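You operate a simulated robot arm through the tools that you are given. There is no shell and no other tool.

You are at the controls of a simulated robot arm. One attempt, no reset.

JOB
Send about 12 litres from valve two to the hopper.
Fine: before any water runs, green clamp on the ribbed hose tight, inlet valve open, orange lever to hopper; valve two closed after; the meter is not reset; other valves stay; nothing spilt.
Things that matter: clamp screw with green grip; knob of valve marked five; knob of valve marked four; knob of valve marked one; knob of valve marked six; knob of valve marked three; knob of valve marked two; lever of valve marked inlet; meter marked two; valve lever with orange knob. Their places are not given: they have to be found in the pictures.

It is judged by the outcome, as a careful person would: the job done as asked, and still so three seconds after it is handed in. It fails if anything else is knocked over, pushed out of place, dropped, spilled or broken.

ROBOT AND FRAMES
A 6-joint arm with a fingered hand, fixed in place. Base frame: the origin is at the foot of the arm, x ahead of it, y to its left, z up. Readings come in cm, rad, newtons and seconds.
It reaches about 134.6 cm from its shoulder. Its first joint turns from -2.601 to 2.601 rad. Payload 3.5 kg.
Tool frame: the origin (TCP) lies between the finger pads and is the grasp point; the fingertips stand 2.6 cm ahead of it; z points along the fingers, y is the line along which they close. The gripper opens to 13.2 cm. The gripper's body begins 7.3 cm behind the TCP. The gripper is a hand of 4 fingers: y runs from the thumb to the fingers, the wrist lies at [0, 0, -23.4] in the tool frame, and closing takes about 1.5 s.
Orientation is told as [roll, pitch, yaw] about the base's x, y, z axes, in that order, counted from this pose: with the fingers straight down and closing along the base's y, the tool's x points along the base's -x, its y along +y and its z along -z.

CONTROLS
- The arm moves only by the tool nudge_tool. Its argument "steps" is text: rows parted by semicolons, each of 6 numbers parted by spaces: the shift along the tool's x, y, z in cm, then the turn, a rotation vector about the tool's x, y, z in rad. In form: x y z rx ry rz; .... A call has 1 to 20 rows; each row shifts and turns the commanded pose from where the row before left it, along the tool's axes as they then stand. "gripper" is the finger opening in cm, from 0 to 13.2, set as the call begins (left out, the last holds). A row lasts 0.2 s, in which the tool goes at most 5 cm and 0.15 rad; a call with a longer step from one row to the next is refused whole, and so is a gripper value outside its range. Where a pose cannot be reached the arm comes as near as it can. A force on the tool above 40 N (or 10 N above the force at the start of the call, whichever is more), or a blocked arm, ends the call early, and 0.2 s more pass. Each finger travels about 10.8 cm/s and halts on what it meets, pressing with about 29 N; the grip force reading is that of the motor and also rises with nothing between the fingers. The clock runs only during rows and for 0.2 s after the last one: add rows that do not move to give the fingers time. The reply holds the time, the measured pose of the TCP, the force on the tool along the base axes, the opening and the grip force, in the units named above and with some noise, with the torque about the TCP (base axes, N m) and any sound that the robot's microphone picked up.
- Cameras (640 x 400 px; columns grow to the right, rows downward): "scene" is fixed at [40.74, -49.69, 151.76]; the picture's right is [0.40, -0.92, 0.00], its down [-0.64, -0.28, -0.72] and it looks along [0.66, 0.29, -0.70] (base axes); focal length 214 px, centre (320, 200). "wrist" rides on the gripper at [6.8, 0.2, -9.7] in the tool frame; the picture's right is [-0.03, 1.00, 0.00], its down [-0.82, -0.02, -0.58] and it looks along [-0.58, -0.01, 0.82] (tool axes); focal length 270 px, centre (320, 200).
- camera(camera): a new picture of that camera. No time passes.
- slide_trunk(by): slides the trunk up (or, below 0, down) by that many cm; the arm rides with it, the base frame stays. It gives what a move gives, with no picture.
- curl_fingers(finger1, finger2, finger3, thumb_bend): sets how far each is bent, from 0 (flat) to 100 (curled in); at 30 the hand is open as for a grip, at 70 the pads meet at the TCP. One left out holds its place. A second passes; each finger stops where it meets its share of the squeeze, and holds until it gets a number again. A gripper value or a shape takes the hand back. It gives what a move gives, with no picture; readings hold the bend of each and the force on the fingers (four entries, about 0 where the hand has none), thumb and palm.
- set_grasp(shape): the hand has 4 fingers and takes this shape, open, in about a second: jaw (thumb against the fingers, like two jaws); tri (thumb and two fingers); tip (a fingertip pinch); poke (one finger out to press); point (the index stretched); flat (the hand flat); cup (the hand cupped); fist (a fist). The gripper value then closes the fingers along that shape, each until it touches; the sizes above hold for jaw. It gives what a move gives, with no picture.
- point_at(camera, pixels): for up to 12 pixels [column, row] of the newest picture of that camera ("zoom" is the newest enlarged one), the place [x, y, z] in the base frame of the surface seen there, good to about 0.2 cm, but the place of the scene camera against the robot may be out by one fixed shift of up to 1.2 cm in any direction. No time passes.
- inspect(camera, box): a new picture of the part [left, top, right, bottom] of that camera's present view, enlarged. No time passes.
- hand_in(): hands the job in; it is judged then, once.

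Open the gripper and draw the arm clear of the work before you hand the job in, unless the task says otherwise.

The tools are called after "Call:" as name(argument=value, ...) on one line, values as JSON. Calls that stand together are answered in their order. nudge_tool: Moves the arm, as the interface text tells. Its arguments: {"type":"object","properties":{"steps":{"type":"string"},"gripper":{"type":"number"}},"required":["steps"]} The other tools are called the same way: slide_trunk (by) slides the trunk up or down; set_grasp (shape) gives the hand a shape; curl_fingers (finger1, finger2, finger3, thumb_bend) moves the fingers one by one; camera (camera) takes a picture; point_at (camera, pixels) gives the place of the surface under pixels of a picture; inspect (camera, box) takes an enlarged picture of a part of a camera's view; hand_in () hands the job in.

At the start:

```text
time_s: 0.0
eef_pos: [43.66, 50.65, 107.18]
ee_rot: [0.001, 0.0, -0.001]
contact_force: [-0.8, -0.5, -0.3]
ft_torque: [0.0, 0.03, 0.01]
grip_width: 13.19
grasp_force: 0.0
shape: jaw
bend: [30.0, 30.0, 30.0, 30.0]
finger forces: [0.0, 0.1, 0.0, 0.0, 0.0, 0.0]
trunk travel left (down, up): [-97.0, 0.0]
```

scene: 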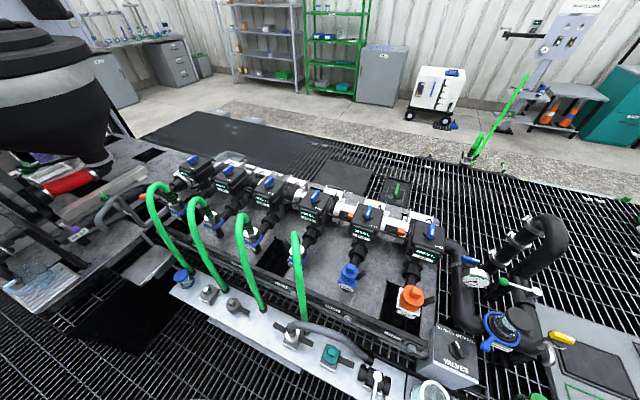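
wrist: 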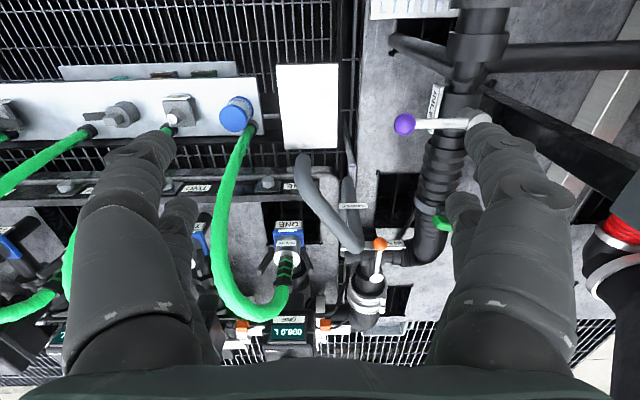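

The scene picture shows a row of valves with green hoses, meters, and the wrist view shows an orange-knobbed lever (~380,243), a purple-knobbed lever (~405,124), and a ribbed hose with a green grip (~443,223). I enlarge parts of both to read markings.

Call:
inspect(camera="scene", box=[0, 130, 200, 260])

Call:
inspect(camera="scene", box=[140, 140, 300, 240])

Call:
inspect(camera="scene", box=[280, 170, 460, 290])

Call:
inspect(camera="scene", box=[160, 260, 460, 400])

Call:
inspect(camera="scene", box=[420, 200, 620, 400])

Call:
inspect(camera="wrist", box=[200, 150, 480, 350])

Call:
inspect(camera="wrist", box=[350, 0, 640, 260])

Call:
inspect(camera="wrist", box=[0, 50, 300, 350])

```text
3.08 times, centred on (100, 195) of scene
```

zoom: 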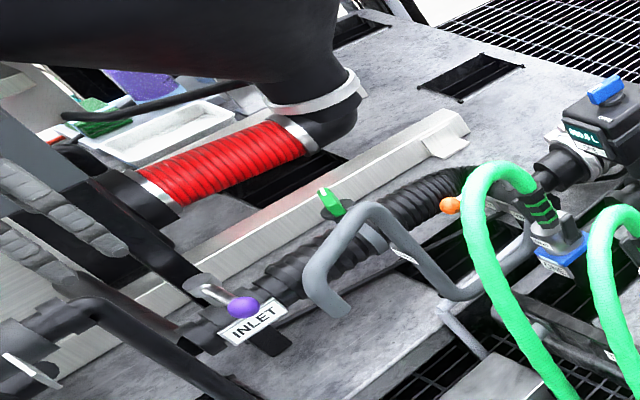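

```text
4.00 times, centred on (220, 190) of scene
```

zoom: 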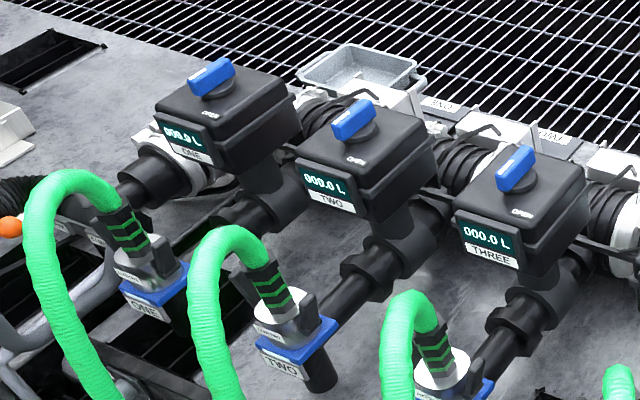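

```text
3.33 times, centred on (370, 230) of scene
```

zoom: 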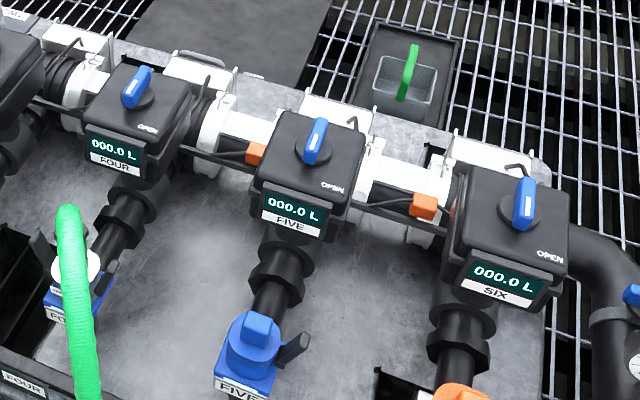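

```text
2.13 times, centred on (310, 330) of scene
```

zoom: 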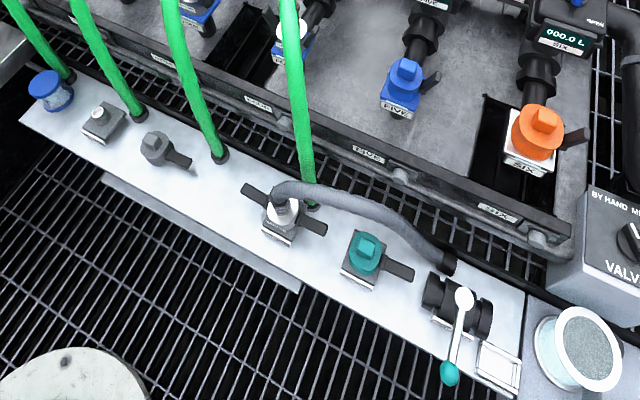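

```text
2.00 times, centred on (520, 300) of scene
```

zoom: 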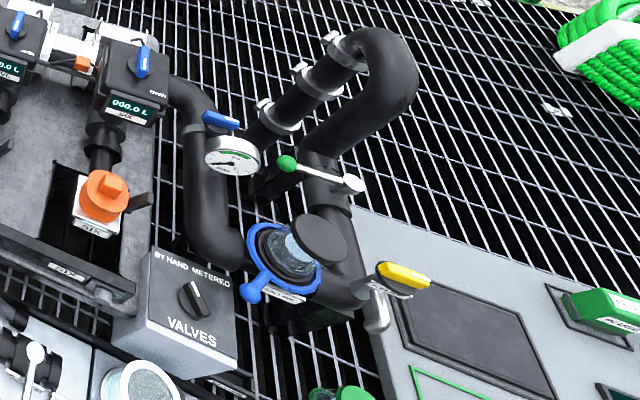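

```text
2.00 times, centred on (340, 250) of wrist
```

zoom: 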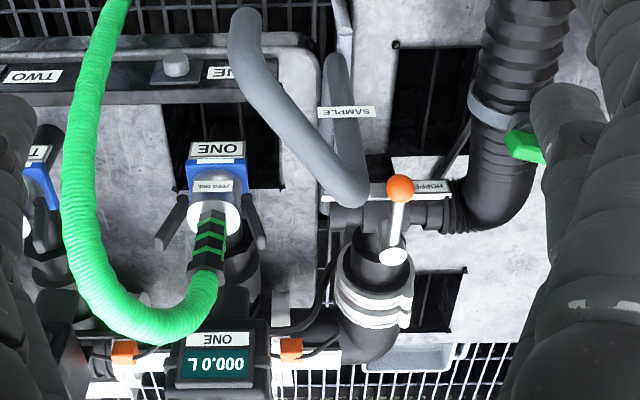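

```text
1.54 times, centred on (495, 130) of wrist
```

zoom: 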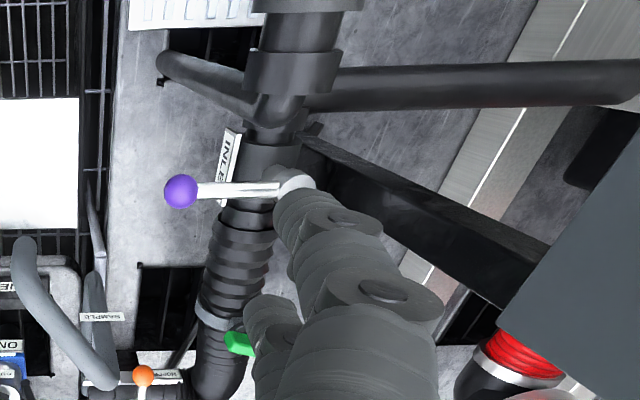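

```text
1.33 times, centred on (150, 200) of wrist
```

zoom: 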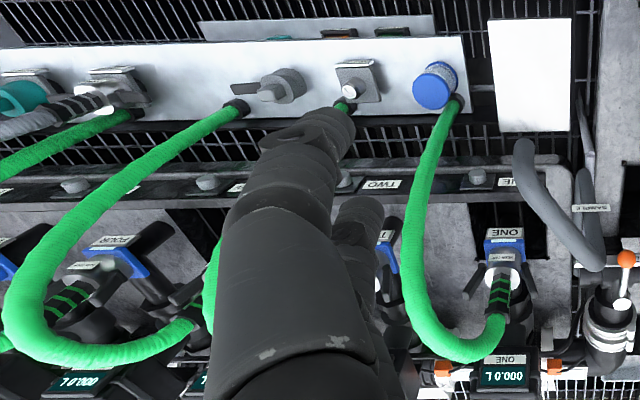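

Valve boxes one to six have blue top knobs and 000.0 L displays; the inlet valve has a purple-knobbed lever, the three-way valve an orange knob with HOPPER and SAMPLE sides, and the green grip is a clamp on the ribbed hose. Now I measure their places.

Call:
point_at(camera="wrist", pixels=[[380, 243], [376, 277], [405, 124], [480, 118], [441, 223], [428, 222], [365, 245], [397, 244], [352, 207], [370, 300], [430, 105], [290, 330]])

Call:
point_at(camera="scene", pixels=[[141, 197], [76, 229], [103, 195], [193, 158], [230, 169], [227, 171], [270, 181], [315, 193], [222, 190], [245, 176], [82, 235], [229, 180]])

Call:
inspect(camera="scene", box=[205, 155, 265, 200])

Call:
inspect(camera="scene", box=[60, 180, 160, 250])

Call:
inspect(camera="wrist", box=[330, 190, 450, 330])

Call:
inspect(camera="wrist", box=[380, 80, 500, 150])

```text
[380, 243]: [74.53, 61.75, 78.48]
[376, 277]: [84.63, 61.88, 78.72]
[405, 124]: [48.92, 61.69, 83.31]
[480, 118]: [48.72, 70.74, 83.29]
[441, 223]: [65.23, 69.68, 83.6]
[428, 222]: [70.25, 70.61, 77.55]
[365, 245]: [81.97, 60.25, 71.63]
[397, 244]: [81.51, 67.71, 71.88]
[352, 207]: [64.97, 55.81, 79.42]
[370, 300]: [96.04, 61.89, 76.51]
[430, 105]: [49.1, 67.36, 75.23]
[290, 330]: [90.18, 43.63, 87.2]
```

```text
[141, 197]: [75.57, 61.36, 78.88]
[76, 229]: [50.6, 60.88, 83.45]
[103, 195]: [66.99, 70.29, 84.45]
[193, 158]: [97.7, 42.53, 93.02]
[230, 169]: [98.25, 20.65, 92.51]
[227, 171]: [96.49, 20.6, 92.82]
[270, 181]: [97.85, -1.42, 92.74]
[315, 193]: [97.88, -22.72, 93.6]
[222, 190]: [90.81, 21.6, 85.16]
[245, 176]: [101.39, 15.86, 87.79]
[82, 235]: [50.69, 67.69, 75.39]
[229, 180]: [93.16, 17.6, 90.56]
```

```text
8.89 times, centred on (235, 178) of scene
```

zoom: 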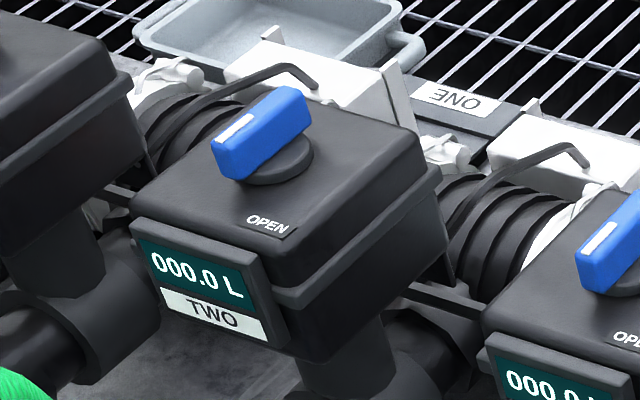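

```text
5.71 times, centred on (110, 215) of scene
```

zoom: 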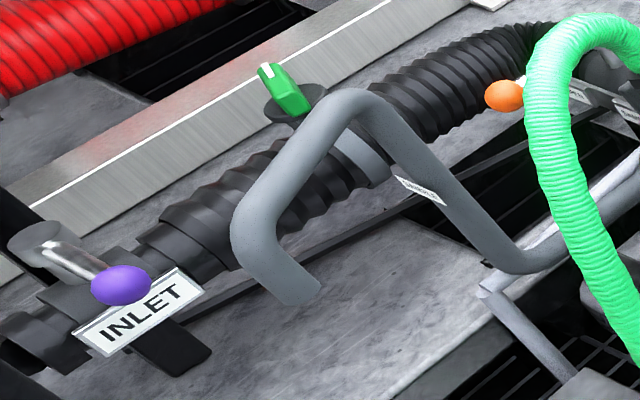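

```text
2.86 times, centred on (390, 260) of wrist
```

zoom: 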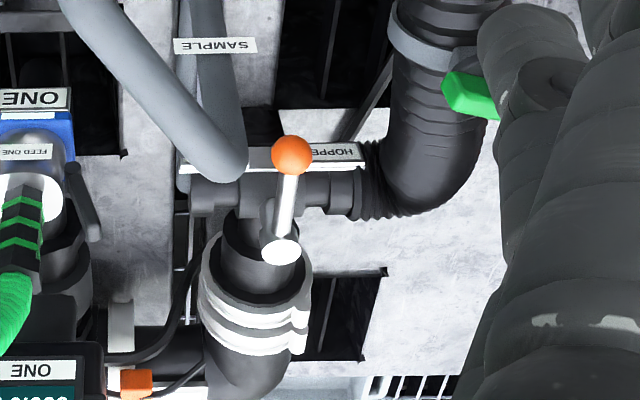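

```text
5.33 times, centred on (440, 115) of wrist
```

zoom: 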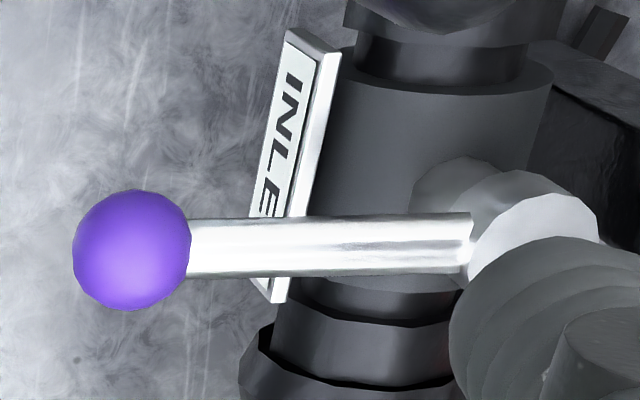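

The inlet lever lies across its pipe (closed) and the orange lever points to -x, neither HOPPER nor SAMPLE. I look closer at the clamp, knob two and the surroundings, with measured points.

Call:
inspect(camera="scene", box=[85, 180, 135, 215])

Call:
point_at(camera="scene", pixels=[[102, 192], [108, 198], [107, 202], [121, 198], [103, 222], [113, 232], [126, 197], [137, 210], [147, 226], [160, 222], [116, 207], [70, 225]])

Call:
inspect(camera="scene", box=[215, 158, 245, 182])

Call:
inspect(camera="scene", box=[0, 60, 200, 200])

Call:
inspect(camera="scene", box=[0, 200, 130, 300])

Call:
inspect(camera="scene", box=[430, 320, 490, 390])

```text
11.43 times, centred on (110, 198) of scene
```

zoom: 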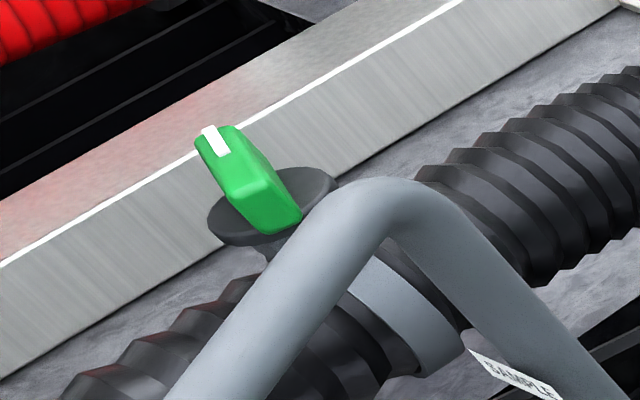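

```text
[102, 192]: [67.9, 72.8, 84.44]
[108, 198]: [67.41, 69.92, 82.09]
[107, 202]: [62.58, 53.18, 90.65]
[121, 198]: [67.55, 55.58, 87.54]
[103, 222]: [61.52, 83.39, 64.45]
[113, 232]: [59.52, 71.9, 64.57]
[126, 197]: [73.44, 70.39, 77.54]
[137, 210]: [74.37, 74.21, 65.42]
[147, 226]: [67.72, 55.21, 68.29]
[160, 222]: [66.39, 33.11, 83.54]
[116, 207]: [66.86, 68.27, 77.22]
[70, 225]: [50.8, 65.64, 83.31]
```

```text
16.00 times, centred on (230, 170) of scene
```

zoom: 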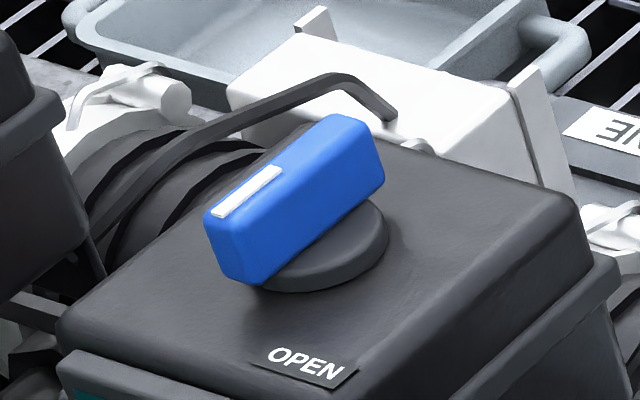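

```text
2.86 times, centred on (100, 130) of scene
```

zoom: 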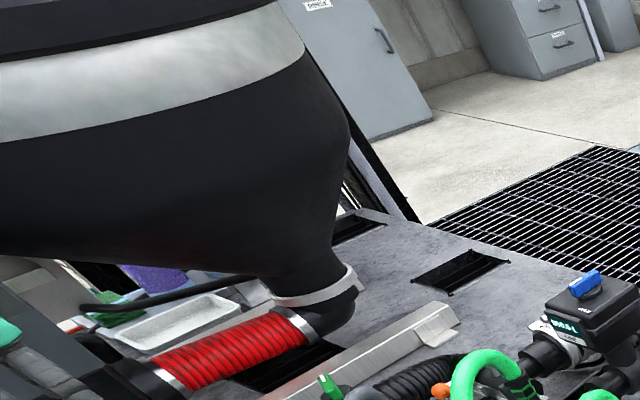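

```text
4.00 times, centred on (65, 250) of scene
```

zoom: 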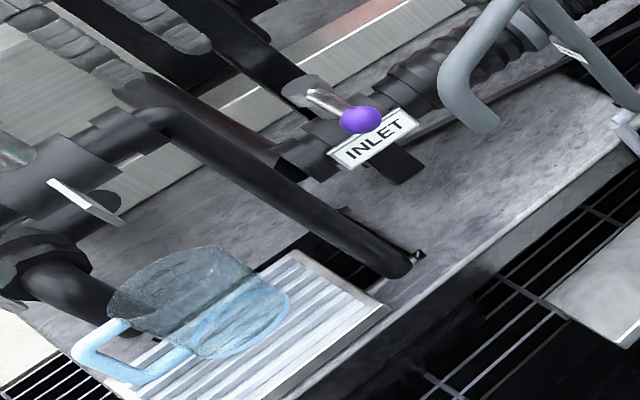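

```text
5.71 times, centred on (460, 355) of scene
```

zoom: 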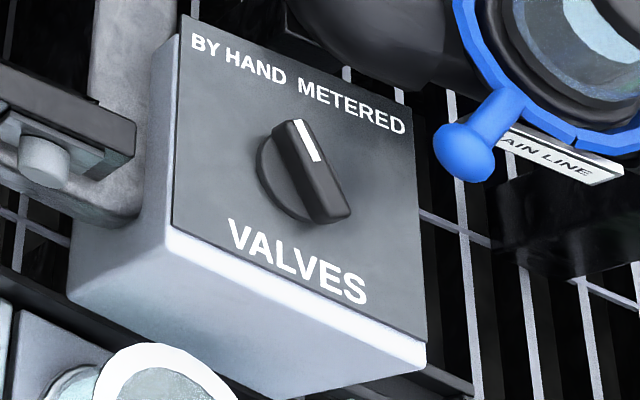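

The clamp grip is a green bar on a disc near (67, 71, 83) with its white mark toward +y; knob two's mark also points +y with OPEN at the -x side. I check the obstacles (hopper, frame beams, sample pipe) before moving.

Call:
point_at(camera="scene", pixels=[[60, 60], [100, 60], [105, 110], [90, 150], [20, 170], [70, 180], [40, 200], [20, 240], [60, 255], [30, 215], [5, 215], [112, 100]])

Call:
point_at(camera="wrist", pixels=[[630, 50], [560, 40], [560, 130], [620, 165], [620, 300], [625, 225], [635, 360], [520, 100], [470, 20], [410, 45], [440, 190], [450, 150]])

Call:
inspect(camera="wrist", box=[480, 0, 640, 400])

```text
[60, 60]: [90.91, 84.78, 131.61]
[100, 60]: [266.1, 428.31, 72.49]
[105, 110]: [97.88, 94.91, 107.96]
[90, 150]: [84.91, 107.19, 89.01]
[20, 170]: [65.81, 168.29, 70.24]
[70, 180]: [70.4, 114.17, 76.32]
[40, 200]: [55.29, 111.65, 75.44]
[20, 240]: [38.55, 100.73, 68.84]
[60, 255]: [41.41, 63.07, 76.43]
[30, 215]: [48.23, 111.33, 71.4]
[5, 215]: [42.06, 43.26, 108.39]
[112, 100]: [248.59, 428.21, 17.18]
```

```text
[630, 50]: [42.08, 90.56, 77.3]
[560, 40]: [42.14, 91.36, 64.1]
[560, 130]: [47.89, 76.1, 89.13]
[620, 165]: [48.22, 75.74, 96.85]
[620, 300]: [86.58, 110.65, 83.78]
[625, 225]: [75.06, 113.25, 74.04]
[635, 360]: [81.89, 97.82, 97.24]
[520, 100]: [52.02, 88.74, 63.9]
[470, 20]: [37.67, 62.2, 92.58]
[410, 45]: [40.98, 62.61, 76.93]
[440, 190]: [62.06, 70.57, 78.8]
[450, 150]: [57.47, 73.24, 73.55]
```

```text
1.00 times, centred on (560, 200) of wrist (not enlarged: the box is as wide or as high as the picture)
```

zoom: 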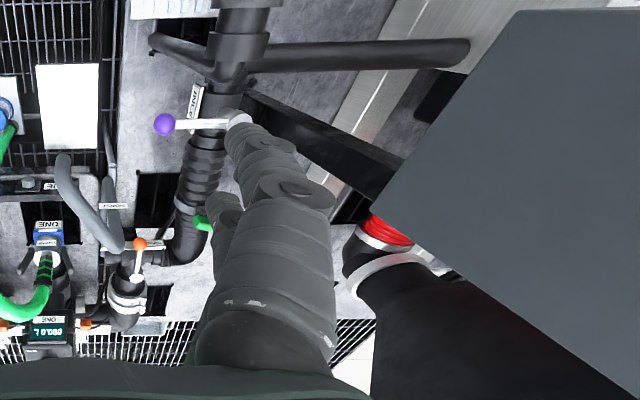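

A large grey plate and a black beam stand on the right of the wrist view (zoom (560,150), beam (330,140)). I measure those since my arm must work near them.

Call:
point_at(camera="zoom", pixels=[[520, 15], [600, 30], [400, 180], [375, 205], [560, 330], [500, 200], [450, 130], [320, 140], [380, 160], [270, 110], [450, 300], [380, 280]])

Call:
inspect(camera="scene", box=[0, 0, 160, 240])

```text
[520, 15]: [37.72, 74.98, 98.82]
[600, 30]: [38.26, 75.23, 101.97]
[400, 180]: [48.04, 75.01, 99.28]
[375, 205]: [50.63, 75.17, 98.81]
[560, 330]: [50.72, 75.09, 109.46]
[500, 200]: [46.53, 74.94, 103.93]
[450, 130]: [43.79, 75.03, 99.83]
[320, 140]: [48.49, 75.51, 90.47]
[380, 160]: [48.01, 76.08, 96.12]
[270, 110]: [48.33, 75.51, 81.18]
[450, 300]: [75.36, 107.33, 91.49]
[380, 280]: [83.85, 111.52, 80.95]
```

```text
1.67 times, centred on (80, 120) of scene
```

zoom: 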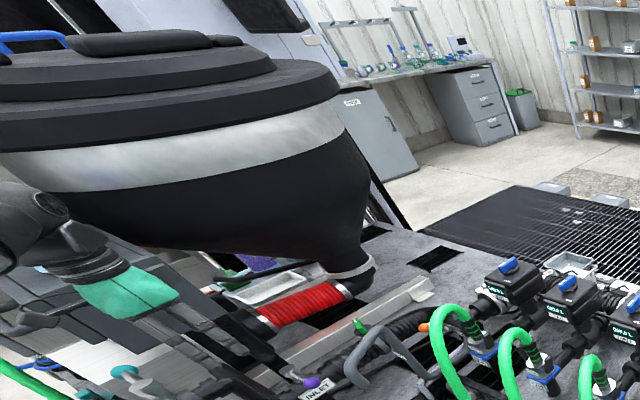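

The post at (48.5, 75.5) and a plate at y≈75, x≤51, z≥98.8 bound the workspace on the left. I move to about (50, 61, 107) to look at the clamp and inlet between the fingers.

Call:
nudge_tool(steps="-2.1 3.5 0 0 0 0; -2.1 3.5 0 0 0 0; -2.1 3.5 0 0 0 0; 0 0 0 0 0 0")

Call:
camera(camera="wrist")

Call:
camera(camera="scene")

```text
time_s: 1.0
eef_pos: [49.5, 61.11, 107.13]
ee_rot: [0.001, 0.001, -0.001]
contact_force: [-0.6, 1.0, -0.7]
ft_torque: [0.01, -0.02, 0.0]
grip_width: 13.18
grasp_force: 0.0
shape: jaw
bend: [30.0, 30.0, 30.0, 30.0]
finger forces: [0.1, 0.1, 0.1, 0.0, 0.0, 0.0]
trunk travel left (down, up): [-97.0, 0.0]
```

```text
taken
```

wrist: 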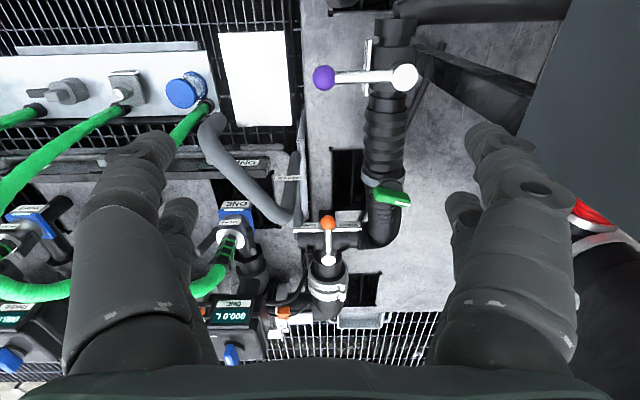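

```text
taken
```

scene: 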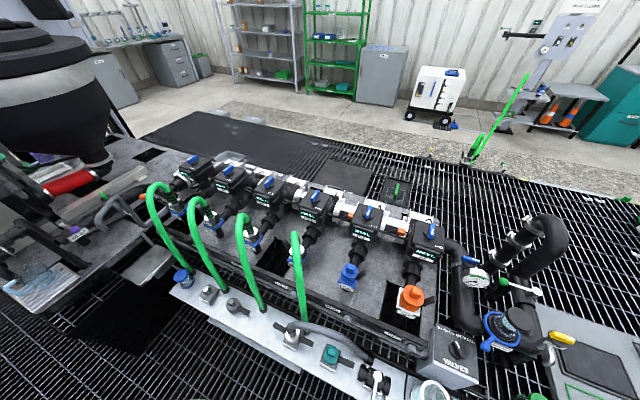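

Now the clamp (390,197), inlet lever (323,77)-(405,77) and orange lever (327,222)-(327,260) lie clearly between the fingers. I enlarge and measure each.

Call:
inspect(camera="wrist", box=[350, 160, 430, 220])

Call:
point_at(camera="zoom", pixels=[[200, 260], [470, 340], [330, 290], [200, 180], [130, 150], [300, 220], [420, 290]])

Call:
inspect(camera="wrist", box=[280, 190, 380, 310])

Call:
point_at(camera="wrist", pixels=[[327, 222], [327, 240], [327, 259], [323, 77], [350, 77], [405, 77], [300, 195], [280, 213], [215, 125], [296, 225], [350, 225], [343, 258]])

Call:
inspect(camera="wrist", box=[300, 20, 440, 120])

```text
6.67 times, centred on (390, 190) of wrist
```

zoom: 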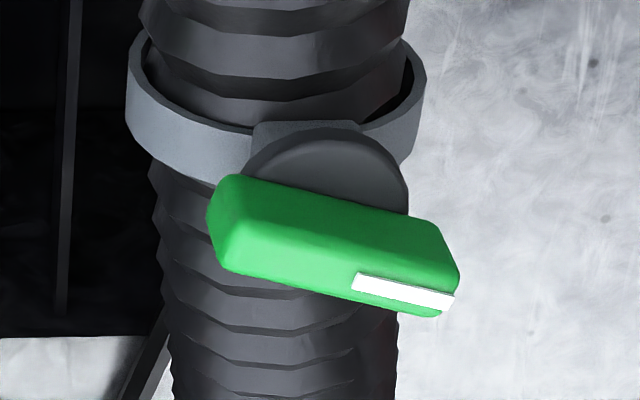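

```text
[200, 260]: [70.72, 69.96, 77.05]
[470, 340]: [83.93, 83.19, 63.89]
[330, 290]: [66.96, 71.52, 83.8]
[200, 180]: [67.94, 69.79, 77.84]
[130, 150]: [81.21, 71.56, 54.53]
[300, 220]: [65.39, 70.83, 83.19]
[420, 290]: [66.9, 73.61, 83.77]
```

```text
3.33 times, centred on (330, 250) of wrist
```

zoom: 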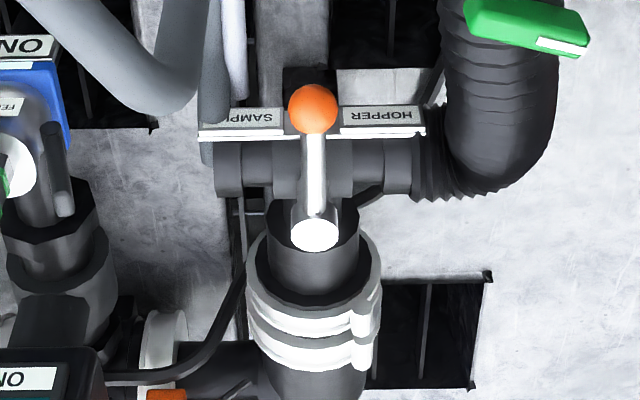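

```text
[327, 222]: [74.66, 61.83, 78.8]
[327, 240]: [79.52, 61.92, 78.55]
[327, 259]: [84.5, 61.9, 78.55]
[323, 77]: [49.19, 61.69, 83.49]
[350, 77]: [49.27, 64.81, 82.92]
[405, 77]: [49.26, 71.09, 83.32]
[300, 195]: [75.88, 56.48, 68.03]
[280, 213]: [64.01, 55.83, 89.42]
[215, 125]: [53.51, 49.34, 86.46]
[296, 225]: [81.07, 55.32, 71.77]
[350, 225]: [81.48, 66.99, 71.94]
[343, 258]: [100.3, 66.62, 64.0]
```

```text
4.00 times, centred on (370, 70) of wrist
```

zoom: 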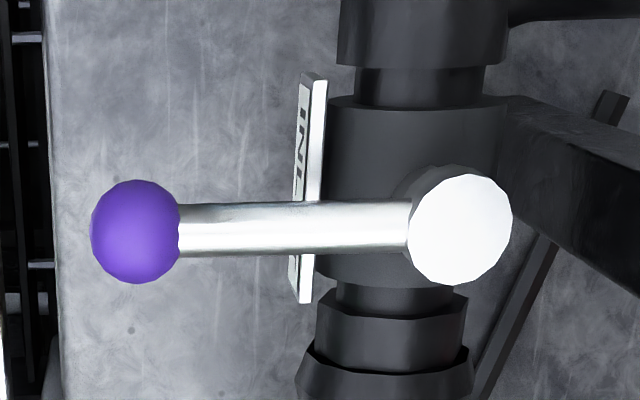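

The clamp bar lies roughly along y with its white mark toward +y and slightly tilted; SAMPLE/HOPPER labels flank the orange lever, so HOPPER is +y. I measure the clamp bar's outline accurately.

Call:
inspect(camera="wrist", box=[370, 170, 414, 214])

Call:
point_at(camera="wrist", pixels=[[378, 188], [381, 188], [379, 198], [405, 201], [404, 195], [406, 205], [392, 195], [392, 199], [390, 184], [385, 190], [398, 193], [392, 190]])

```text
9.09 times, centred on (392, 192) of wrist
```

zoom: 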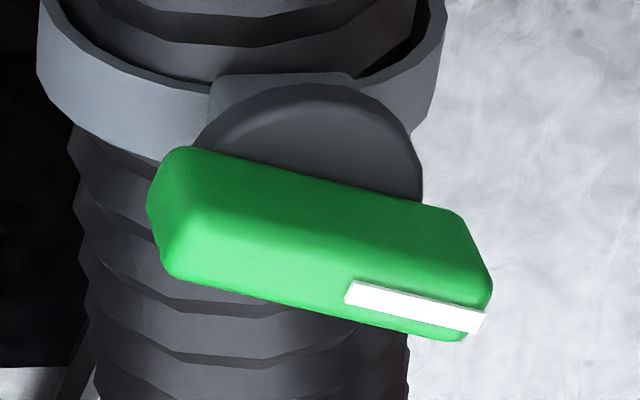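

```text
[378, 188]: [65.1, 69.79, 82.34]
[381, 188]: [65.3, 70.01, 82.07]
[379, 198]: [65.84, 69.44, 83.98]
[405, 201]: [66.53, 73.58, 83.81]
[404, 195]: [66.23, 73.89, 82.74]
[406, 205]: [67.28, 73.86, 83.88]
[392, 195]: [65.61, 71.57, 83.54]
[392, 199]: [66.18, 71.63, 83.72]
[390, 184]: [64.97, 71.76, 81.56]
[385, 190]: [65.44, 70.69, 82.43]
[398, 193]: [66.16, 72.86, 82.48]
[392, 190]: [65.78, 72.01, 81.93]
```

The clamp bar's centre is about (66.5, 71.7), top z 84, turned so its mark points 15° from +y toward +x. I turn the hand to yaw +75° (closing across the bar) and move above it.

Call:
nudge_tool(steps="0 0 0 0 0 -0.1456; 0 0 0 0 0 -0.1456; 0 0 0 0 0 -0.1456; 0 0 0 0 0 -0.1456; 0 0 0 0 0 -0.1456; 0 0 0 0 0 -0.1456; 0 0 0 0 0 -0.1456; 0 0 0 0 0 -0.1456; 0 0 0 0 0 -0.1456; 0 0 0 0 0 0")

```text
time_s: 3.2
eef_pos: [49.95, 61.2, 107.12]
ee_rot: [0.0, 0.0, 1.314]
contact_force: [0.8, -0.5, 0.6]
ft_torque: [-0.01, 0.02, 0.0]
grip_width: 13.2
grasp_force: 0.1
shape: jaw
bend: [30.0, 30.0, 30.0, 30.0]
finger forces: [0.1, 0.1, 0.0, 0.0, 0.1, 0.0]
trunk travel left (down, up): [-97.0, 0.0]
```

The hand is at yaw 1.314. I move over the clamp at (66.5, 71.7) and look.

Call:
nudge_tool(steps="-2.888 -2.664 0 0 0 0; -2.888 -2.664 0 0 0 0; -2.888 -2.664 0 0 0 0; -2.888 -2.664 0 0 0 0; -2.888 -2.664 0 0 0 0; 0 0 0 0 0 0")

Call:
camera(camera="wrist")

Call:
camera(camera="scene")

```text
time_s: 4.6
eef_pos: [66.45, 71.5, 107.11]
ee_rot: [0.001, 0.0, 1.311]
contact_force: [0.6, 0.9, -0.9]
ft_torque: [0.0, 0.04, -0.01]
grip_width: 13.19
grasp_force: 0.1
shape: jaw
bend: [30.0, 30.0, 30.0, 30.0]
finger forces: [0.0, 0.0, 0.0, 0.1, 0.1, 0.1]
trunk travel left (down, up): [-97.0, 0.0]
```

```text
taken
```

wrist: 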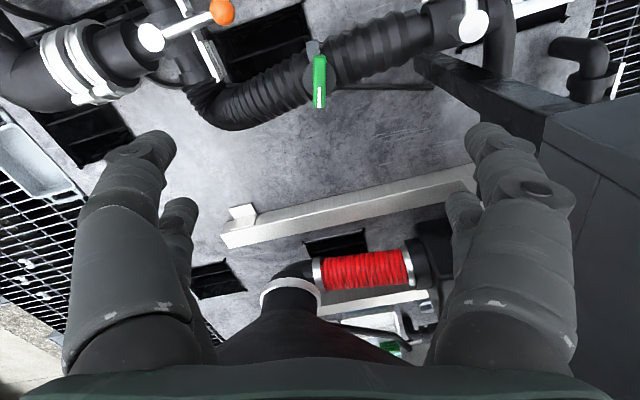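

```text
taken
```

scene: 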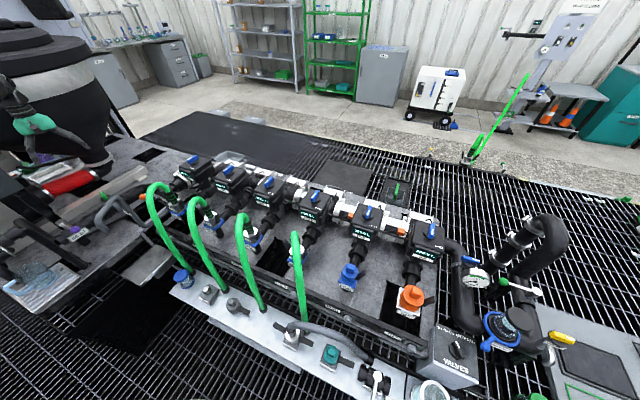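

The clamp bar at (319,80) is aligned with the hand's x axis. I measure it from here to fix the centre.

Call:
inspect(camera="wrist", box=[290, 30, 350, 120])

Call:
point_at(camera="wrist", pixels=[[315, 58], [324, 57], [314, 72], [325, 72], [315, 85], [325, 85], [316, 104], [323, 104], [320, 70], [312, 47]])

```text
4.44 times, centred on (320, 75) of wrist
```

zoom: 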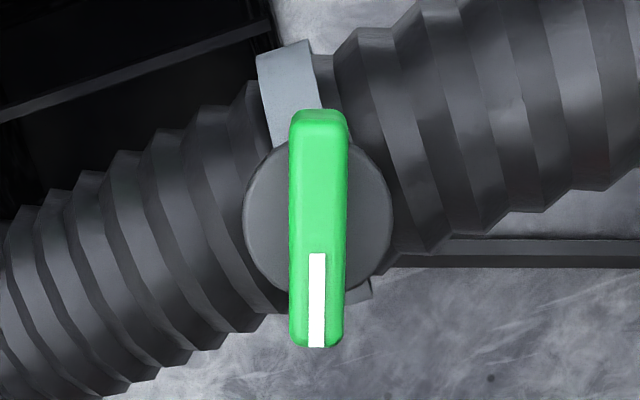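

```text
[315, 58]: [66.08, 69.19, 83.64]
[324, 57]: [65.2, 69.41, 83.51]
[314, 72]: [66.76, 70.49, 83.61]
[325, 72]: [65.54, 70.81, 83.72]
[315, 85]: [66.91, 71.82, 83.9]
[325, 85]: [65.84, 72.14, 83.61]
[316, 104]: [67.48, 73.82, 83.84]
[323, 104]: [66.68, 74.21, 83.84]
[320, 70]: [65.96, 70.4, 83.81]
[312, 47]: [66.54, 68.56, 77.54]
```

The bar centre is about (66.35, 71.65), top 83.8, matching the TCP. I descend to z≈89 with the fingers at 6 cm and check.

Call:
nudge_tool(steps="0 0 4.5 0 0 0; 0 0 4.5 0 0 0; 0 0 4.5 0 0 0; 0 0 4.5 0 0 0; 0 0 0 0 0 0", gripper=6)

Call:
camera(camera="wrist")

Call:
inspect(camera="scene", box=[0, 100, 180, 260])

```text
time_s: 5.8
eef_pos: [66.44, 71.46, 107.09]
ee_rot: [0.0, 0.001, 1.312]
contact_force: [0.0, 0.6, 0.3]
ft_torque: [0.02, 0.01, -0.02]
grip_width: 6.07
grasp_force: 0.0
shape: jaw
bend: [73.0, 73.0, 73.0, 70.0]
finger forces: [0.0, 0.0, 0.0, 0.2, 0.0, 0.1]
out of reach, approached as far as the arm can: row 1, 2, 3, 4
trunk travel left (down, up): [-97.0, 0.0]
```

```text
taken
```

wrist: 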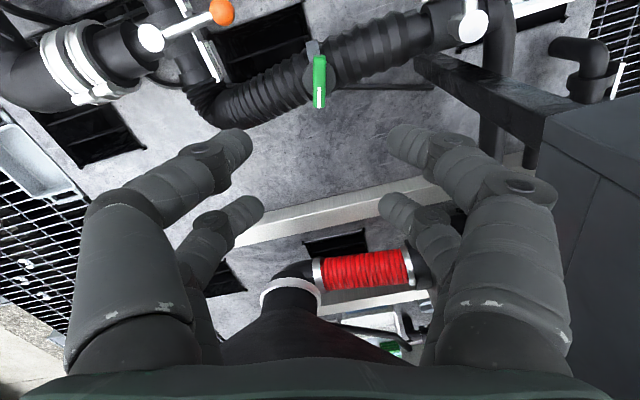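

```text
2.50 times, centred on (90, 180) of scene
```

zoom: 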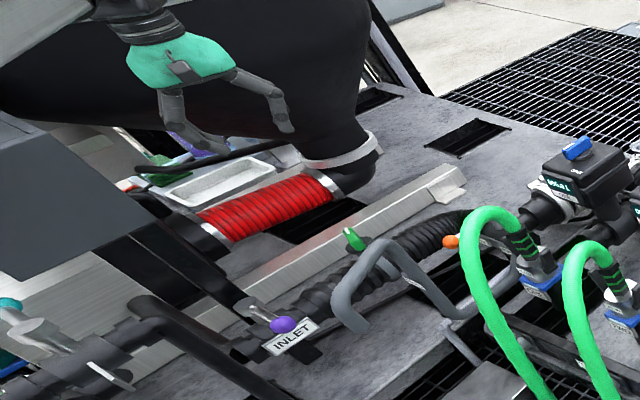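

The descent was out of the arm's reach at this trunk height (the hand stayed at z 107). I lower the trunk by 10 cm and see how the pose follows.

Call:
slide_trunk(by=-10)

Call:
camera(camera="scene")

```text
time_s: 7.1
eef_pos: [66.58, 71.55, 97.13]
ee_rot: [0.0, -0.001, 1.31]
contact_force: [-0.6, -0.4, -0.4]
ft_torque: [0.02, 0.01, 0.01]
grip_width: 6.07
grasp_force: 0.0
shape: jaw
bend: [73.0, 73.0, 73.0, 70.0]
finger forces: [0.1, 0.0, 0.0, 0.0, 0.1, 0.0]
trunk travel left (down, up): [-87.0, 10.0]
```

```text
taken
```

scene: 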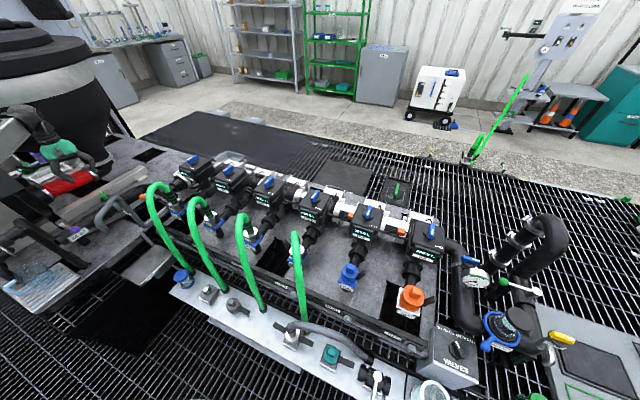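

The hand followed to z 97. The shoulder is high, so I raise the hand 15 cm and then lower the trunk 22 cm to gain working range.

Call:
nudge_tool(steps="0 0 -5 0 0 0; 0 0 -5 0 0 0; 0 0 -5 0 0 0; 0 0 0 0 0 0")

Call:
slide_trunk(by=-20)

Call:
camera(camera="wrist")

Call:
inspect(camera="scene", box=[0, 80, 180, 260])

```text
time_s: 8.1
eef_pos: [66.42, 71.54, 97.1]
ee_rot: [0.0, 0.001, 1.31]
contact_force: [0.0, 0.4, -0.4]
ft_torque: [-0.02, 0.01, -0.04]
grip_width: 6.06
grasp_force: 0.1
shape: jaw
bend: [73.0, 73.0, 73.0, 70.0]
finger forces: [0.0, 0.0, 0.0, 0.0, 0.0, 0.1]
out of reach, approached as far as the arm can: row 1, 2, 3
trunk travel left (down, up): [-87.0, 10.0]
```

```text
time_s: 9.8
eef_pos: [66.22, 71.32, 80.5]
ee_rot: [0.001, -0.001, 1.312]
contact_force: [-3.0, -2.8, 37.8]
ft_torque: [-0.06, 0.59, 0.17]
grip_width: 6.02
grasp_force: 0.1
shape: jaw
bend: [79.0, 73.0, 74.0, 70.0]
finger forces: [28.0, 0.0, 9.2, 0.0, 0.1, 0.0]
trunk travel left (down, up): [-70.1, 26.9]
stopped: the force on the tool passed its limit at 56 N (the readings are from after the stop); the commanded pose is now the measured one
```

```text
taken
```

wrist: 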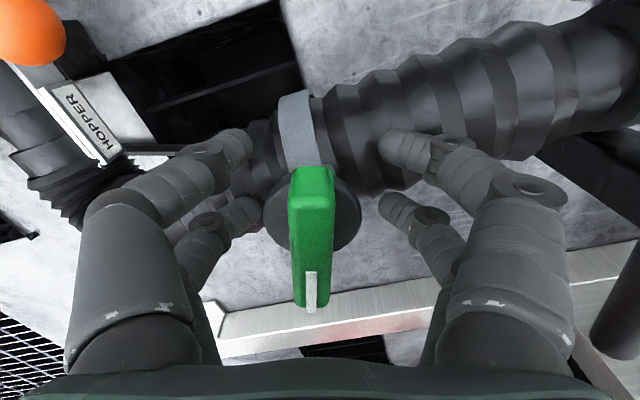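

```text
2.22 times, centred on (90, 170) of scene
```

zoom: 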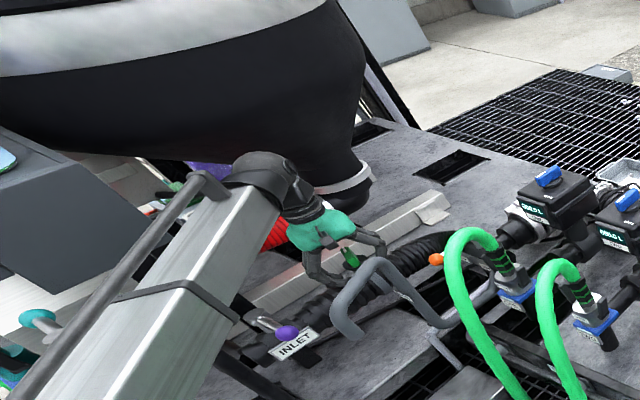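

The upward move had been refused as the stale command was still below, so the slide pressed the fingertips (z≈78) onto the hose beside the clamp bar; the bar at (312,240) still looks as before. I raise the hand straight up by 4.5 cm, now from the measured pose.

Call:
nudge_tool(steps="0 0 -2 0 0 0; 0 0 -2.5 0 0 0; 0 0 0 0 0 0")

Call:
camera(camera="wrist")

```text
time_s: 10.6
eef_pos: [66.1, 71.37, 80.67]
ee_rot: [-0.001, -0.005, 1.309]
contact_force: [-4.2, -6.2, 38.0]
ft_torque: [-0.13, 0.76, 0.31]
grip_width: 6.04
grasp_force: 0.1
shape: jaw
bend: [79.0, 73.0, 74.0, 70.0]
finger forces: [30.3, 0.0, 8.4, 0.1, 0.0, 0.1]
out of reach, approached as far as the arm can: row 1, 2
trunk travel left (down, up): [-70.1, 26.9]
```

```text
taken
```

wrist: 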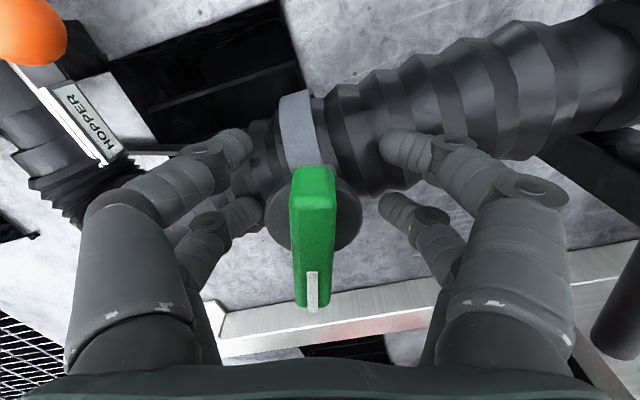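

Upward arm motion is reported out of reach here even from the measured pose, so I relieve the contact by raising the trunk 4.5 cm instead.

Call:
slide_trunk(by=4.5)

```text
time_s: 11.5
eef_pos: [66.36, 71.61, 84.72]
ee_rot: [0.002, -0.002, 1.309]
contact_force: [0.2, 0.0, 0.6]
ft_torque: [-0.05, 0.0, 0.03]
grip_width: 6.03
grasp_force: 0.0
shape: jaw
bend: [73.0, 73.0, 73.0, 70.0]
finger forces: [0.0, 0.0, 0.0, 0.0, 0.0, 0.0]
trunk travel left (down, up): [-74.6, 22.4]
```

Free again at z 84.7, centred over the bar. I do a null row to see whether the commanded pose agrees with the measured one.

Call:
nudge_tool(steps="0 0 0 0 0 0")

Call:
camera(camera="wrist")

```text
time_s: 11.9
eef_pos: [66.36, 71.62, 84.63]
ee_rot: [0.001, -0.002, 1.311]
contact_force: [-0.4, 0.7, 0.6]
ft_torque: [0.03, -0.03, -0.01]
grip_width: 6.03
grasp_force: 0.0
shape: jaw
bend: [73.0, 73.0, 73.0, 70.0]
finger forces: [0.0, 0.0, 0.1, 0.1, 0.1, 0.0]
trunk travel left (down, up): [-74.6, 22.4]
```

```text
taken
```

wrist: 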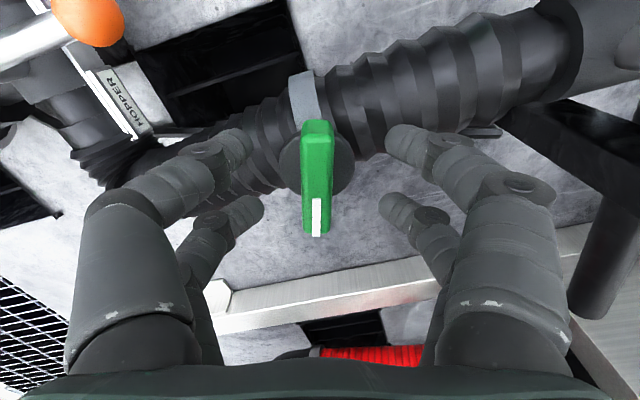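

The command agrees now. I test a small 0.5 cm up and back to learn how the arm behaves vertically here.

Call:
nudge_tool(steps="0 0 -0.5 0 0 0; 0 0 0 0 0 0")

```text
time_s: 12.5
eef_pos: [66.27, 71.56, 84.65]
ee_rot: [0.002, -0.002, 1.311]
contact_force: [0.6, -0.2, -0.2]
ft_torque: [0.0, 0.02, 0.0]
grip_width: 6.04
grasp_force: 0.1
shape: jaw
bend: [73.0, 73.0, 73.0, 70.0]
finger forces: [0.0, 0.1, 0.1, 0.0, 0.0, 0.1]
out of reach, approached as far as the arm can: row 1
trunk travel left (down, up): [-74.6, 22.4]
```

Vertical motion by the arm is simply not available (horizontal is), so height must come from the trunk. I look at where the forearm link now runs relative to the panel and posts.

Call:
camera(camera="scene")

Call:
point_at(camera="scene", pixels=[[75, 150], [60, 180], [90, 190], [50, 220], [70, 240], [30, 250], [50, 280], [20, 300], [5, 260], [70, 160], [10, 150], [40, 200]])

Call:
inspect(camera="scene", box=[0, 100, 160, 400])

```text
taken
```

scene: 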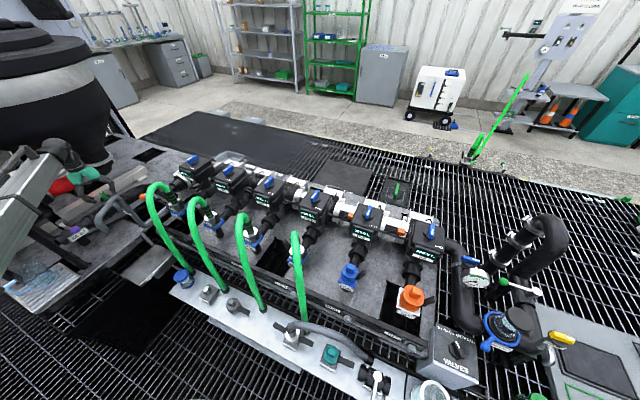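

```text
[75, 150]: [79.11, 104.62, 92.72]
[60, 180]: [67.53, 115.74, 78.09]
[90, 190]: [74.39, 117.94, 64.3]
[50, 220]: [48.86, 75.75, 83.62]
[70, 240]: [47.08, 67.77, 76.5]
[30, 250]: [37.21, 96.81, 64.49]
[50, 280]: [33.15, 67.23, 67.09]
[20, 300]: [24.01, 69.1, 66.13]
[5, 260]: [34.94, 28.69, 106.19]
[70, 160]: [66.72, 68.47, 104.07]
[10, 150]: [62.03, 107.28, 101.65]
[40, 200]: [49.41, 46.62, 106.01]
```

```text
1.33 times, centred on (80, 250) of scene
```

zoom: 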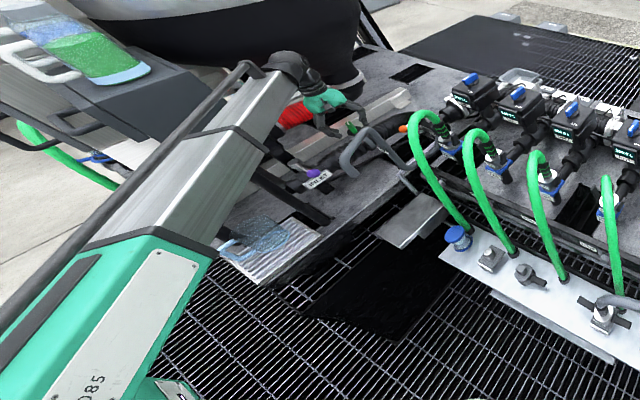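

The arm is a horizontal telescoping boom on the trunk, so height is the trunk's job. Hand is centred on the clamp bar; I close on it.

Call:
nudge_tool(steps="0 0 0 0 0 0; 0 0 0 0 0 0; 0 0 0 0 0 0; 0 0 0 0 0 0; 0 0 0 0 0 0; 0 0 0 0 0 0; 0 0 0 0 0 0; 0 0 0 0 0 0", gripper=0)

Call:
camera(camera="wrist")

```text
time_s: 14.3
eef_pos: [66.5, 71.6, 84.71]
ee_rot: [0.002, 0.0, 1.311]
contact_force: [-0.9, -2.8, -6.2]
ft_torque: [-0.07, 0.02, 0.0]
grip_width: 0.95
grasp_force: 28.9
shape: jaw
bend: [71.0, 71.0, 72.0, 70.0]
finger forces: [25.7, 26.1, 25.4, 0.1, 25.9, 0.0]
trunk travel left (down, up): [-74.6, 22.4]
```

```text
taken
```

wrist: 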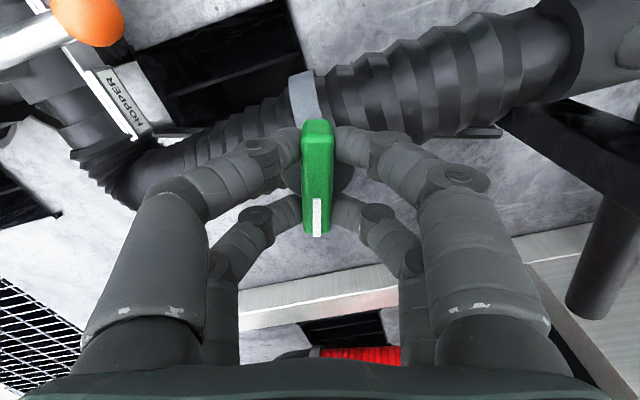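

All fingers hold the bar with 26 N each. I turn clockwise (seen from above) 0.4 rad and watch the torque.

Call:
nudge_tool(steps="0 0 0 0 0 0.1; 0 0 0 0 0 0.1; 0 0 0 0 0 0.1; 0 0 0 0 0 0.1; 0 0 0 0 0 0")

Call:
camera(camera="wrist")

```text
time_s: 15.5
eef_pos: [66.36, 71.65, 84.7]
ee_rot: [0.001, 0.0, 0.909]
contact_force: [-1.7, 3.7, -4.5]
ft_torque: [0.01, 0.04, 0.0]
grip_width: 1.0
grasp_force: 28.8
shape: jaw
bend: [71.0, 71.0, 72.0, 70.0]
finger forces: [26.8, 27.6, 25.3, 0.0, 25.9, 0.0]
trunk travel left (down, up): [-74.6, 22.4]
```

```text
taken
```

wrist: 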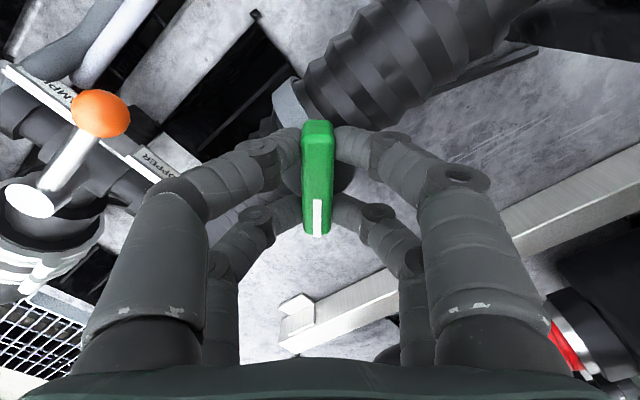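

The bar turns with the hand and with little torque. I keep turning clockwise in steps until it resists.

Call:
nudge_tool(steps="0 0 0 0 0 0.1; 0 0 0 0 0 0.1; 0 0 0 0 0 0.1; 0 0 0 0 0 0.1; 0 0 0 0 0 0.1; 0 0 0 0 0 0.1; 0 0 0 0 0 0.1; 0 0 0 0 0 0.1; 0 0 0 0 0 0")

Call:
camera(camera="wrist")

```text
time_s: 17.5
eef_pos: [66.39, 71.75, 84.57]
ee_rot: [0.004, 0.002, 0.109]
contact_force: [0.2, 17.1, 0.7]
ft_torque: [0.36, 0.06, 0.04]
grip_width: 0.93
grasp_force: 29.0
shape: jaw
bend: [71.0, 71.0, 72.0, 70.0]
finger forces: [32.2, 32.8, 24.1, 0.0, 24.6, 0.1]
trunk travel left (down, up): [-74.6, 22.4]
```

```text
taken
```

wrist: 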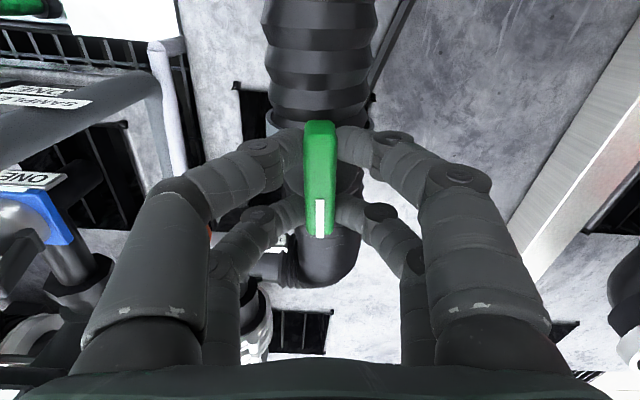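

Now 1.2 rad turned; a 17 N side force shows a small off-centre. I shift 0.25 cm along +y to relieve and continue turning a bit.

Call:
nudge_tool(steps="0 0.25 0 0 0 0; 0 0 0 0 0 0.1; 0 0 0 0 0 0.1; 0 0 0 0 0 0.1; 0 0 0 0 0 0")

Call:
camera(camera="wrist")

```text
time_s: 18.7
eef_pos: [66.38, 71.89, 84.6]
ee_rot: [0.0, 0.004, -0.19]
contact_force: [8.1, 6.2, -1.3]
ft_torque: [0.16, -0.13, 0.04]
grip_width: 0.92
grasp_force: 29.0
shape: jaw
bend: [71.0, 71.0, 72.0, 70.0]
finger forces: [29.9, 30.3, 26.4, 0.0, 26.8, 0.1]
trunk travel left (down, up): [-74.6, 22.4]
```

```text
taken
```

wrist: 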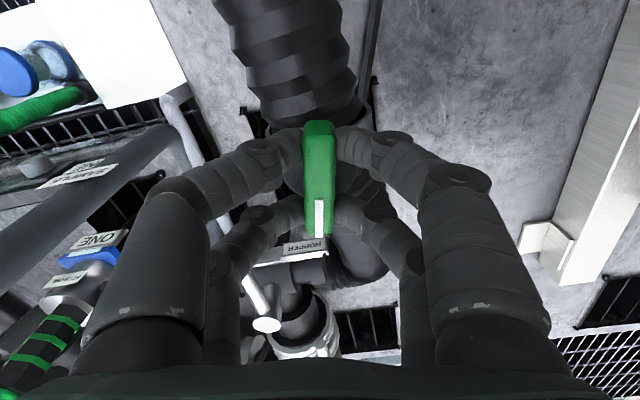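

Still turning freely (1.5 rad so far). I continue clockwise with a small centring shift, watching for a stop.

Call:
nudge_tool(steps="-0.1 0.05 0 0 0 0.1; 0 0 0 0 0 0.1; 0 0 0 0 0 0.1; 0 0 0 0 0 0.1; 0 0 0 0 0 0")

Call:
camera(camera="wrist")

```text
time_s: 19.9
eef_pos: [66.43, 71.95, 84.61]
ee_rot: [0.0, 0.002, -0.592]
contact_force: [6.1, 5.3, -0.4]
ft_torque: [0.16, -0.18, 0.05]
grip_width: 0.93
grasp_force: 28.9
shape: jaw
bend: [71.0, 71.0, 72.0, 70.0]
finger forces: [30.1, 30.5, 26.1, 0.0, 26.6, 0.0]
trunk travel left (down, up): [-74.6, 22.4]
```

```text
taken
```

wrist: 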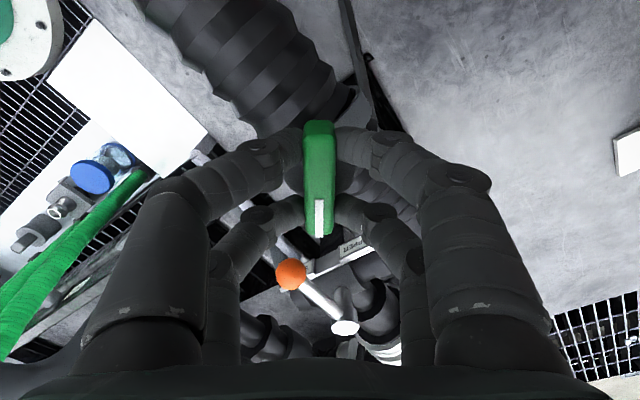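

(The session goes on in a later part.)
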